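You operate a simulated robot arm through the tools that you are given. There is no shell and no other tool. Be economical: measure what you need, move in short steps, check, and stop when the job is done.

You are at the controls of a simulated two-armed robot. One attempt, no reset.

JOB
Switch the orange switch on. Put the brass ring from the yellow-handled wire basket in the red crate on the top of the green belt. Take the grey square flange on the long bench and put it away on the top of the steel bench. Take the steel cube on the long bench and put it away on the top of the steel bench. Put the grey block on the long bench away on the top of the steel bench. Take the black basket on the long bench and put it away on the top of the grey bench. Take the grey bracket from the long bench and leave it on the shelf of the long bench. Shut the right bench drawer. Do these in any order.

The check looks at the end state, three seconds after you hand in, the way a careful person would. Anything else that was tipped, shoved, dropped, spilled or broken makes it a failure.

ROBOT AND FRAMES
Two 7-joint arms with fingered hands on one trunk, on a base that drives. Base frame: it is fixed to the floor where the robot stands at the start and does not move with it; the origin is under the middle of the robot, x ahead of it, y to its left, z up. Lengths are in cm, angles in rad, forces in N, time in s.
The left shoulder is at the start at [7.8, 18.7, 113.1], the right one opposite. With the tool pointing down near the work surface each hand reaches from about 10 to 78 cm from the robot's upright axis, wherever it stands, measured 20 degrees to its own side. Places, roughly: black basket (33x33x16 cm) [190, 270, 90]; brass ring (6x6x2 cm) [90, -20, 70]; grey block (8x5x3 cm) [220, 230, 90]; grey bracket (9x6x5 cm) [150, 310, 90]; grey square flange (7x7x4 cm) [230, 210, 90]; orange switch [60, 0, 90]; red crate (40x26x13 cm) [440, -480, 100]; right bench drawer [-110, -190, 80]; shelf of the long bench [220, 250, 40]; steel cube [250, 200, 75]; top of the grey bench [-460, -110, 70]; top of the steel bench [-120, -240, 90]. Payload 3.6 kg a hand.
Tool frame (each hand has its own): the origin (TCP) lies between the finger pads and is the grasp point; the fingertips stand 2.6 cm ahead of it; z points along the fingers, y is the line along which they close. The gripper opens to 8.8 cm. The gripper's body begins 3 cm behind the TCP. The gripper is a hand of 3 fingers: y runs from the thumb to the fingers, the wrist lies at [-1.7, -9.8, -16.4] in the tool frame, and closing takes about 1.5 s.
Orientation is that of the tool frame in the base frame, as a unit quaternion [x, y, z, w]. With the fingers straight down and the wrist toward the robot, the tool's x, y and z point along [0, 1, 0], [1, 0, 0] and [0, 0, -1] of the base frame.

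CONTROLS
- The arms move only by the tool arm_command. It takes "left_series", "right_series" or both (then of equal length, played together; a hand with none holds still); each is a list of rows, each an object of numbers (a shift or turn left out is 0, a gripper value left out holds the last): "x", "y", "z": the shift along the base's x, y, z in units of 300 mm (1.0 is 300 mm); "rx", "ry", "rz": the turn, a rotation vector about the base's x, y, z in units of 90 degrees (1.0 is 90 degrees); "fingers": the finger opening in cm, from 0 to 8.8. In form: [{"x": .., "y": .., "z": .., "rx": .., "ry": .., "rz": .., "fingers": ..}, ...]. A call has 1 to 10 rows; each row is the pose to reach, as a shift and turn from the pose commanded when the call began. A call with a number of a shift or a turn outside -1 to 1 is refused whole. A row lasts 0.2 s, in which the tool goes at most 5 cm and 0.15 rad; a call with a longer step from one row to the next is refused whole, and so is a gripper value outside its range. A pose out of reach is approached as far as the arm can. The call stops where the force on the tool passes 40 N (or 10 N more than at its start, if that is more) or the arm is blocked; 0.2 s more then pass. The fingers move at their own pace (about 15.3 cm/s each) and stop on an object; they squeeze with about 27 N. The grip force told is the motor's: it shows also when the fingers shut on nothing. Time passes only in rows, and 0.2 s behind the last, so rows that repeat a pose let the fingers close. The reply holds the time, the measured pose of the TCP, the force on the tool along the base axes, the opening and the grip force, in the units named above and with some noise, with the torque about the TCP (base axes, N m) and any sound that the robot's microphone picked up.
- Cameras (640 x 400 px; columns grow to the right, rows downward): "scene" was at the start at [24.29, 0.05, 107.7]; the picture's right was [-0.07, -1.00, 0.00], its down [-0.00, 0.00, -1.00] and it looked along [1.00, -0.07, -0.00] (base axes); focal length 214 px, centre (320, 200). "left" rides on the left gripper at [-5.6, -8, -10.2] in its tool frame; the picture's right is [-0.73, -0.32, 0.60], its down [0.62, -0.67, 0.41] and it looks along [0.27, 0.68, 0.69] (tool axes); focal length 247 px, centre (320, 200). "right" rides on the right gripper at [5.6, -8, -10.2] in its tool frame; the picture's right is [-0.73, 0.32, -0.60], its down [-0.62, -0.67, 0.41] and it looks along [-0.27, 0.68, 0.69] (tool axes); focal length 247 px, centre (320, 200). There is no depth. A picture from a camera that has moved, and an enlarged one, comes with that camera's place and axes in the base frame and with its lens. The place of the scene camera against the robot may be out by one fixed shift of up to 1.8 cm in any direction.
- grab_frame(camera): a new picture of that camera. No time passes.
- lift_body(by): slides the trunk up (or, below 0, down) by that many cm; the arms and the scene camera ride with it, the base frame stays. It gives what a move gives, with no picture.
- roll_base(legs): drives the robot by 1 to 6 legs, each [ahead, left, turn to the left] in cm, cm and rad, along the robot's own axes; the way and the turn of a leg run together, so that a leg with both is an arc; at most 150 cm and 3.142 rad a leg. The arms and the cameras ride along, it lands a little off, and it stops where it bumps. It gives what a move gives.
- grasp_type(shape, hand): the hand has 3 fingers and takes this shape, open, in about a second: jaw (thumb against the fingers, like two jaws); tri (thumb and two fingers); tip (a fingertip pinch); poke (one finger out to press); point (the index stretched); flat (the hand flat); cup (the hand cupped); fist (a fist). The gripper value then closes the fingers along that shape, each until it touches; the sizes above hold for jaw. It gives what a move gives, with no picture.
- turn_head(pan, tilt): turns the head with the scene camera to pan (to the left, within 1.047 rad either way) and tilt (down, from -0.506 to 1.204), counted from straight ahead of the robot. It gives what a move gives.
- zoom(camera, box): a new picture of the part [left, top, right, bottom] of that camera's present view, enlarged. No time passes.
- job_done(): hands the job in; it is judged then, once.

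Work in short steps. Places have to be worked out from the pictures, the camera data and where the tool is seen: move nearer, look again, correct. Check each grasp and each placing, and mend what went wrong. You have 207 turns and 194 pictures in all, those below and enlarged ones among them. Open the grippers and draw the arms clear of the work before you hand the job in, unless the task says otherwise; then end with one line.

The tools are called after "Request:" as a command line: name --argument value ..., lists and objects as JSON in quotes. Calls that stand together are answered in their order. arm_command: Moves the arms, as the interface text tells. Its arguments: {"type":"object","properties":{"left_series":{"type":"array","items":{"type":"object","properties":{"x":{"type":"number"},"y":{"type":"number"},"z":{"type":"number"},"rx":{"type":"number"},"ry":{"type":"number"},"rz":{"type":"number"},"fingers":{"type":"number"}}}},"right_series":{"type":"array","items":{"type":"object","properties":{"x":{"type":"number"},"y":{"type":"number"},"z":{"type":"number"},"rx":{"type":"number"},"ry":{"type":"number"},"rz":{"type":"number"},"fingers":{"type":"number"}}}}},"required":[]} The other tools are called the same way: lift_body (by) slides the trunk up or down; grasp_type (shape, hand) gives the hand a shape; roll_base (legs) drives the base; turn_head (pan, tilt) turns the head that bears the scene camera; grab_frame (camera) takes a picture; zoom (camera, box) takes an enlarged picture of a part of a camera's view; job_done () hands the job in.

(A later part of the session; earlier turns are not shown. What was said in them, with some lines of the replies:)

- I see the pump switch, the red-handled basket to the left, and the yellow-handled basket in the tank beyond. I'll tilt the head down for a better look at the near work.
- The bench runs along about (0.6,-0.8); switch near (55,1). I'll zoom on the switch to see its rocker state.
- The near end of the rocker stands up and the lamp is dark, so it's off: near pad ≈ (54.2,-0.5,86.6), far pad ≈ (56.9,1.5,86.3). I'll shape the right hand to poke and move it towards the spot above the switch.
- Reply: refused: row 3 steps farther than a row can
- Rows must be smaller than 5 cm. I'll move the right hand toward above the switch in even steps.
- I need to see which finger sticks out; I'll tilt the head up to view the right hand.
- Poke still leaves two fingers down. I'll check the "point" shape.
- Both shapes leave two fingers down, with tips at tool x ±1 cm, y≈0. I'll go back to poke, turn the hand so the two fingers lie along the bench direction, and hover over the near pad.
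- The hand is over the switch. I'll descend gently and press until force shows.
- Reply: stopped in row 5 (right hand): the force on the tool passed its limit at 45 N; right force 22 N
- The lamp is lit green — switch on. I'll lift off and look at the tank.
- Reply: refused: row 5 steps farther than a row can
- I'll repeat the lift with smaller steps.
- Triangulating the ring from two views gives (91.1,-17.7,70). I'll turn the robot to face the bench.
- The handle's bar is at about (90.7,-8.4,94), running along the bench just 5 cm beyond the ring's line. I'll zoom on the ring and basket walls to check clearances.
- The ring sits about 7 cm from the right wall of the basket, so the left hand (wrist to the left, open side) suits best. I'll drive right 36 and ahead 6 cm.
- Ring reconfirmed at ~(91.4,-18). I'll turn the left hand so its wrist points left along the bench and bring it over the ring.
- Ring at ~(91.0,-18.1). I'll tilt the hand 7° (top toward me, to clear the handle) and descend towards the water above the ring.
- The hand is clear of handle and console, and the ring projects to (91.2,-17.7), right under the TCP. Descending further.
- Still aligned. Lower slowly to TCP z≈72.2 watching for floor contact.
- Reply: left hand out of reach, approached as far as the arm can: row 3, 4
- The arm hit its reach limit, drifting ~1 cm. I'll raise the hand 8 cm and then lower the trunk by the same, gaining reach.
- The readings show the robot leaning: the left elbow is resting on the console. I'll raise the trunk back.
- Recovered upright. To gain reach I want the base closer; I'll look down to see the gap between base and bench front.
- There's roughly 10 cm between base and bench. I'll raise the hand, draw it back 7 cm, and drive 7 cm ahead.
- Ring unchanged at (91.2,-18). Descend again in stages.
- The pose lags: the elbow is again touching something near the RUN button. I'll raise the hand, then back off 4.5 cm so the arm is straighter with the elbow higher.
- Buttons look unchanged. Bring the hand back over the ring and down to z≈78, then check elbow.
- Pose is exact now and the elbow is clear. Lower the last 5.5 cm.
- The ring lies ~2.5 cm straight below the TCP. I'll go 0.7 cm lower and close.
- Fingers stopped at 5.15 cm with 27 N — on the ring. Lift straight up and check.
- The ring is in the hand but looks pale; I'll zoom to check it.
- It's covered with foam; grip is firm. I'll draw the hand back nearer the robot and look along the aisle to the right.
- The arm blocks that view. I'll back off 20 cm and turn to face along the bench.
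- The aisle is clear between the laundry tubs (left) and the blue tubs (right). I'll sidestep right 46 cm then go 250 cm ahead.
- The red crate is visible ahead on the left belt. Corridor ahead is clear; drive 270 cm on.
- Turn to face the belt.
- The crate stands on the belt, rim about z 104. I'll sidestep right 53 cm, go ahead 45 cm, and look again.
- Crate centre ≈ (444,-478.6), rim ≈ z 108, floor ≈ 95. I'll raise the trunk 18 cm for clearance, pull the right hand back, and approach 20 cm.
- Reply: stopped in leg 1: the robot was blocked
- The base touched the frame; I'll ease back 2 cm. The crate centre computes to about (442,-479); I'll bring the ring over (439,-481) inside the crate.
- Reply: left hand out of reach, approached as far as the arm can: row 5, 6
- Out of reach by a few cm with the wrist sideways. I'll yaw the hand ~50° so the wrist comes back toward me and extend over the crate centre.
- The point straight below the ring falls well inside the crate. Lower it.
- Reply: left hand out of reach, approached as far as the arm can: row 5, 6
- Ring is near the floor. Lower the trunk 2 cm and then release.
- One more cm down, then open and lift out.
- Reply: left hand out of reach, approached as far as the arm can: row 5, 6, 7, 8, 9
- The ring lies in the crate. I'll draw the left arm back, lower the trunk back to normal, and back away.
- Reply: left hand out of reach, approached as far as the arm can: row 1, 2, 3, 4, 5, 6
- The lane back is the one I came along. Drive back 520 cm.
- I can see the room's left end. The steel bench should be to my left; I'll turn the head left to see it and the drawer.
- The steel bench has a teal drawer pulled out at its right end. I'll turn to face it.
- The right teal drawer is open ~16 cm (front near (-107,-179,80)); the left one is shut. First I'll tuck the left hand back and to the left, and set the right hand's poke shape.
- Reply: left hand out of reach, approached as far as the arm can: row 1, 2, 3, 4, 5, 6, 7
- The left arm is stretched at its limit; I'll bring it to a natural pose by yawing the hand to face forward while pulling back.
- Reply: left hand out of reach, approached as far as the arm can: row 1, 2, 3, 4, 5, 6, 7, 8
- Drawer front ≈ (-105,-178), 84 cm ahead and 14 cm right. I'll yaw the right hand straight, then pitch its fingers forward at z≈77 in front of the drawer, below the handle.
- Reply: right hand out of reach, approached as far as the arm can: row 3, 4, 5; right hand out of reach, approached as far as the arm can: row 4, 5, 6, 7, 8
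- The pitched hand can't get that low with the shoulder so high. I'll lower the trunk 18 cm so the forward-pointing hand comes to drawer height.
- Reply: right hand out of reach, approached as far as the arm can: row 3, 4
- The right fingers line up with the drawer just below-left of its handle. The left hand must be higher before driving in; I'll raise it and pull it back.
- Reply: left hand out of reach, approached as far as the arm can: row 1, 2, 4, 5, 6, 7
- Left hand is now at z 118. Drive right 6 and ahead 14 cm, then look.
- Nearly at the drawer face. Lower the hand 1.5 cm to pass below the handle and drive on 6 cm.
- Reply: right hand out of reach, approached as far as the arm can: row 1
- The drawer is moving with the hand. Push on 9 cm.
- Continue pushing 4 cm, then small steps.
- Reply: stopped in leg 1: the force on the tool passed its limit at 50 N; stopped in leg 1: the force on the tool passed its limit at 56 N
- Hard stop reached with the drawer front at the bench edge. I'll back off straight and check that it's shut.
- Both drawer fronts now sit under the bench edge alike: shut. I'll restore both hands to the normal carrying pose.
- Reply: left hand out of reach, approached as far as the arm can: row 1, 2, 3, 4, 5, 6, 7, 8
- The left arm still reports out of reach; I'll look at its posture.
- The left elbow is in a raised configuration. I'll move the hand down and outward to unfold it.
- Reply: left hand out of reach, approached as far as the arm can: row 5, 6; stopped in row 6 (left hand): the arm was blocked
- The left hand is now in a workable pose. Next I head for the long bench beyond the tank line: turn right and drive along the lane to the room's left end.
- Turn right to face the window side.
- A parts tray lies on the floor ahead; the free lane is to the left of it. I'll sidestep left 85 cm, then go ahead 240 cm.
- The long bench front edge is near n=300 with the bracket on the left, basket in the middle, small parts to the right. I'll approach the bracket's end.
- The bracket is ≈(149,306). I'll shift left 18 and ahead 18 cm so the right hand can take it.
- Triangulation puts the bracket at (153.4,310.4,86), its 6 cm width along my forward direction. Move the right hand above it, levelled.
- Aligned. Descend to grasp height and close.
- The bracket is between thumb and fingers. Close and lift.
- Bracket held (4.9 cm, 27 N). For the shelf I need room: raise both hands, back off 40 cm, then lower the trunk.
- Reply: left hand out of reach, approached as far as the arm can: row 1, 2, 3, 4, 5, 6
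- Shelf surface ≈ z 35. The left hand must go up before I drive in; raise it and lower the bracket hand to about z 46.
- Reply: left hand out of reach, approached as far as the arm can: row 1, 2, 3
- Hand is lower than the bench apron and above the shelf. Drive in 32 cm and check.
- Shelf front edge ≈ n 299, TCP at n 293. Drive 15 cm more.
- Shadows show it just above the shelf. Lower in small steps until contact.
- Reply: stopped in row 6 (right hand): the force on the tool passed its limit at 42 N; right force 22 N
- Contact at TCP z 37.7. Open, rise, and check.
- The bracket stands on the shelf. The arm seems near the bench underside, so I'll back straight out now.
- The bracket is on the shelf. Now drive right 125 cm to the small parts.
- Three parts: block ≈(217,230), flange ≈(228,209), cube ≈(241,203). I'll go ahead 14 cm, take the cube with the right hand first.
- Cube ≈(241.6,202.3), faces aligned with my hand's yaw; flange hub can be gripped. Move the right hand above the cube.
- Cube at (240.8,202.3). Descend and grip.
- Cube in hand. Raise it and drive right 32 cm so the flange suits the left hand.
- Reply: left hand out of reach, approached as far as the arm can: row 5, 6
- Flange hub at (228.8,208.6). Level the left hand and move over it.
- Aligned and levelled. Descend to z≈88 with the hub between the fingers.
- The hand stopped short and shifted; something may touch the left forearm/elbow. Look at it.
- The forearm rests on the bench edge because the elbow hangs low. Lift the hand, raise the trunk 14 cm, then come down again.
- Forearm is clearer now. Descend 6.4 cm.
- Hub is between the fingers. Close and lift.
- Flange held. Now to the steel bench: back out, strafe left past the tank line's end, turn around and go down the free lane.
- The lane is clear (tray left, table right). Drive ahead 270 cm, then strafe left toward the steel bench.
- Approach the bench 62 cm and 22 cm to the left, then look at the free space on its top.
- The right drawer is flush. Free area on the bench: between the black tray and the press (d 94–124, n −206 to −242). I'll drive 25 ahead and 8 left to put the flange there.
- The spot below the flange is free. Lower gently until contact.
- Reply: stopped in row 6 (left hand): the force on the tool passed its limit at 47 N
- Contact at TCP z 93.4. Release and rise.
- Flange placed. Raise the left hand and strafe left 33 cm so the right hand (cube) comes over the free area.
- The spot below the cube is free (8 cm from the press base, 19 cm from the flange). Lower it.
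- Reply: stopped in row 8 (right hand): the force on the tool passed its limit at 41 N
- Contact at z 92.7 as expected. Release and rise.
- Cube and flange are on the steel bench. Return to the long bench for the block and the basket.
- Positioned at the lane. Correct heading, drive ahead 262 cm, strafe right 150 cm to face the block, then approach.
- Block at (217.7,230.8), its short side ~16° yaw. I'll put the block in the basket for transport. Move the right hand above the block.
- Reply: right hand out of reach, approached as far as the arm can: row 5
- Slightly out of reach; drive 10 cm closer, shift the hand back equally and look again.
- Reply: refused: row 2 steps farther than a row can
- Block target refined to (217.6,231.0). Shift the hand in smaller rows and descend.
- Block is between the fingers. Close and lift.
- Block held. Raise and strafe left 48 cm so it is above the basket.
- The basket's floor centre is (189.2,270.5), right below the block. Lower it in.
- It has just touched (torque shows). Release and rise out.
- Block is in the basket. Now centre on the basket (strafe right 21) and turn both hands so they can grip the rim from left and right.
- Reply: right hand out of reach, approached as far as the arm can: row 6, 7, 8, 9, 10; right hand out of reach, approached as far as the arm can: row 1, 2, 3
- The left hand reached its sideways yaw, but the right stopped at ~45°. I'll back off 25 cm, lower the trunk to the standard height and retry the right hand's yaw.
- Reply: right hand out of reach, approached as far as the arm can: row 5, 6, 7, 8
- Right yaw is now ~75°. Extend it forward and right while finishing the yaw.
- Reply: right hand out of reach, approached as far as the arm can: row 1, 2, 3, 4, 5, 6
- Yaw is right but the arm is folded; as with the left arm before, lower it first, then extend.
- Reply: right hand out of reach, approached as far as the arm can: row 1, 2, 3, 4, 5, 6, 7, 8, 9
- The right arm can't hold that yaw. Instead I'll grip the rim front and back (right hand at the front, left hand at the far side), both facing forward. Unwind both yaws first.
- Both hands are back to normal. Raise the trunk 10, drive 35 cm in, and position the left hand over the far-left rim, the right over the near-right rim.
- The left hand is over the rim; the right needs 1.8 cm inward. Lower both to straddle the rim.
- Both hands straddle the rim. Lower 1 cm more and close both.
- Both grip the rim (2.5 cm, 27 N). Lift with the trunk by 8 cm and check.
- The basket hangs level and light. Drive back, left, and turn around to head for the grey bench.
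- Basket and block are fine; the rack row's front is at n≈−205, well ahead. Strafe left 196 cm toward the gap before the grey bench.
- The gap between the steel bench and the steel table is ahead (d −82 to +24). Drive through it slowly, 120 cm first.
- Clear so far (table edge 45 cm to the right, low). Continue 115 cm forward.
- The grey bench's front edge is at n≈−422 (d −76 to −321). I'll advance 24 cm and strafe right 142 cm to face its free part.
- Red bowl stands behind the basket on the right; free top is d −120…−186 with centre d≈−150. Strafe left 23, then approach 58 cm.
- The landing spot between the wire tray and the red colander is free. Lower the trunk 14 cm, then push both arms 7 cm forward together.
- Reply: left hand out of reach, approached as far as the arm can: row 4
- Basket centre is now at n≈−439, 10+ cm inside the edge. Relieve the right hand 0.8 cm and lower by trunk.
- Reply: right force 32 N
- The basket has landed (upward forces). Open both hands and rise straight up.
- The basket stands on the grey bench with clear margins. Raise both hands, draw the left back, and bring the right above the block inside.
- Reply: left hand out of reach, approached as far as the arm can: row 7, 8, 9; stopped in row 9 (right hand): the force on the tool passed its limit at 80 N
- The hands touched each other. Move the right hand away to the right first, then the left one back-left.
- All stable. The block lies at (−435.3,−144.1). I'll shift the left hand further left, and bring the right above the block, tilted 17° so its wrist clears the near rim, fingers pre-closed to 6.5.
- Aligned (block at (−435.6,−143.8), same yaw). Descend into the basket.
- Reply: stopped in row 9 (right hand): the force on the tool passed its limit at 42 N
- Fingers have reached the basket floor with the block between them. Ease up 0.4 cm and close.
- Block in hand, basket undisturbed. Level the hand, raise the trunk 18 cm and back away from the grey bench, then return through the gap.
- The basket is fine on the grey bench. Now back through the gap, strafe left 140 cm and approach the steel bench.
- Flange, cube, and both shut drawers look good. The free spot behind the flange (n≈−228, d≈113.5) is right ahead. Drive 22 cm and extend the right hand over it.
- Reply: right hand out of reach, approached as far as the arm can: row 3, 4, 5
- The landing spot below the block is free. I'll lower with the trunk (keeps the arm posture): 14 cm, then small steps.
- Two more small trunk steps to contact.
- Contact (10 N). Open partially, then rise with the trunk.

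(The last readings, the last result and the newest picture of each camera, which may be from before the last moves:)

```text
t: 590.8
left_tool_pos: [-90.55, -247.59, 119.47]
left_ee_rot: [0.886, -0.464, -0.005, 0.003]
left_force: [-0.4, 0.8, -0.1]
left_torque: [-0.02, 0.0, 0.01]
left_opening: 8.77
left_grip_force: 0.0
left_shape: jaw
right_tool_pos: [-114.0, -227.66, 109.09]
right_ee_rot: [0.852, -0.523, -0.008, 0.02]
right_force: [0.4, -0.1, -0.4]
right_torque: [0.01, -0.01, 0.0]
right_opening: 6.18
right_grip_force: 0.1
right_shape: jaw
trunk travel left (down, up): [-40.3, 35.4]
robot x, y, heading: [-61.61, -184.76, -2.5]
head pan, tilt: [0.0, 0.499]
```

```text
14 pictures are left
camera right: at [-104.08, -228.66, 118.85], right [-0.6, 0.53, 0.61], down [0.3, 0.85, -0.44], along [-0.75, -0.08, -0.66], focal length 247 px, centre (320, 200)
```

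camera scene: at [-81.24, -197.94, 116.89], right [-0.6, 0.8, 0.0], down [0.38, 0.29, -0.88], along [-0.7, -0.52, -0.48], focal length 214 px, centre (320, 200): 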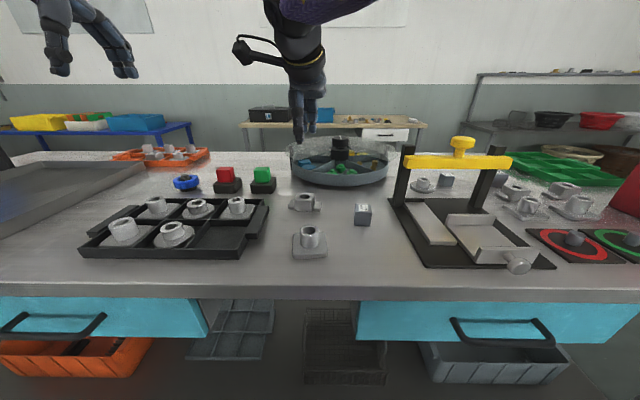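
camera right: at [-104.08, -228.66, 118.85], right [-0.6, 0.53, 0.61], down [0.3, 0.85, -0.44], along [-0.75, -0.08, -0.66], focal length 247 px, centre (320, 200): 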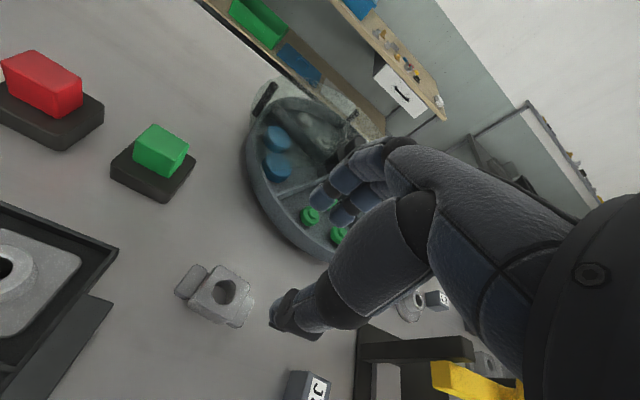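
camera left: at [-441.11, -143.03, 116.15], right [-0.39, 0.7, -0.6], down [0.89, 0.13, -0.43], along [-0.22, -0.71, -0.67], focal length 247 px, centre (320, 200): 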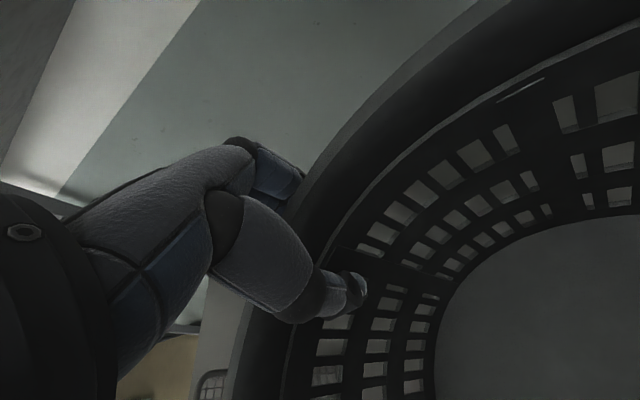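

All three parts stand on the steel bench, both drawers look flush, the basket is on the grey bench, the bracket on the shelf, the ring in the crate and the switch lit. I'll back away clear and open the hand.

Request:
roll_base --legs '[[-60, 0, 0]]'

Request:
arm_command --right_series '[{"fingers": 8.8}, {"fingers": 8.8}]'

Request:
grab_frame --camera "scene"

```text
t: 594.2
left_tool_pos: [-42.68, -211.81, 119.62]
left_ee_rot: [0.885, -0.466, -0.006, 0.003]
left_force: [0.3, 0.2, -0.1]
left_torque: [-0.05, -0.03, 0.0]
left_opening: 8.78
left_grip_force: 0.0
left_shape: jaw
right_tool_pos: [-66.37, -191.82, 109.09]
right_ee_rot: [0.851, -0.525, -0.007, 0.019]
right_force: [0.2, 0.4, -0.7]
right_torque: [-0.01, 0.04, 0.01]
right_opening: 6.17
right_grip_force: 0.1
right_shape: jaw
trunk travel left (down, up): [-40.3, 35.4]
robot x, y, heading: [-13.34, -149.37, -2.505]
head pan, tilt: [0.0, 0.499]
```

```text
t: 594.8
left_tool_pos: [-42.96, -211.94, 119.46]
left_ee_rot: [0.884, -0.467, -0.006, 0.003]
left_force: [-0.8, -0.1, -0.3]
left_torque: [-0.01, -0.05, 0.01]
left_opening: 8.77
left_grip_force: 0.0
left_shape: jaw
right_tool_pos: [-66.33, -191.88, 109.01]
right_ee_rot: [0.851, -0.525, -0.008, 0.019]
right_force: [0.0, 0.3, -0.3]
right_torque: [-0.01, -0.01, -0.02]
right_opening: 8.75
right_grip_force: 0.0
right_shape: jaw
trunk travel left (down, up): [-40.3, 35.4]
robot x, y, heading: [-13.63, -149.29, -2.507]
head pan, tilt: [0.0, 0.499]
```

```text
13 pictures are left
camera scene: at [-33.42, -162.39, 116.92], right [-0.59, 0.8, 0.0], down [0.39, 0.28, -0.88], along [-0.71, -0.52, -0.48], focal length 214 px, centre (320, 200)
```

scene: 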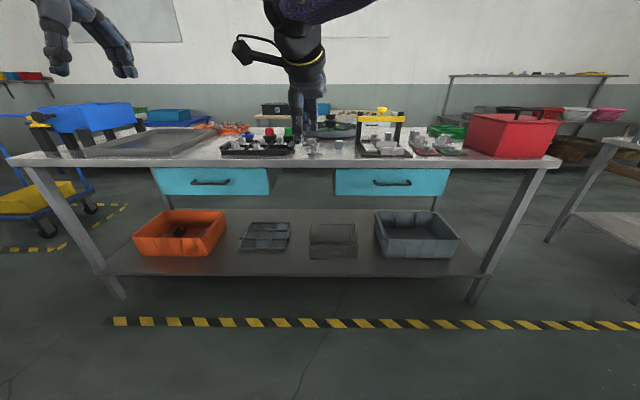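

Both drawers are flush, and the arms are clear with the hands open. Handing in.

Request:
job_done

```text
The job is handed in.
```

All eight tasks are done and I handed the job in: the switch is on, the ring is in the red crate, and the flange, cube and block are on the steel bench. The basket is on the grey bench, the bracket is on the long bench's shelf, and the right drawer is shut. On the way my elbow touched the console near the RUN button, and the base bumped the belt frame once. I saw nothing disturbed by either.
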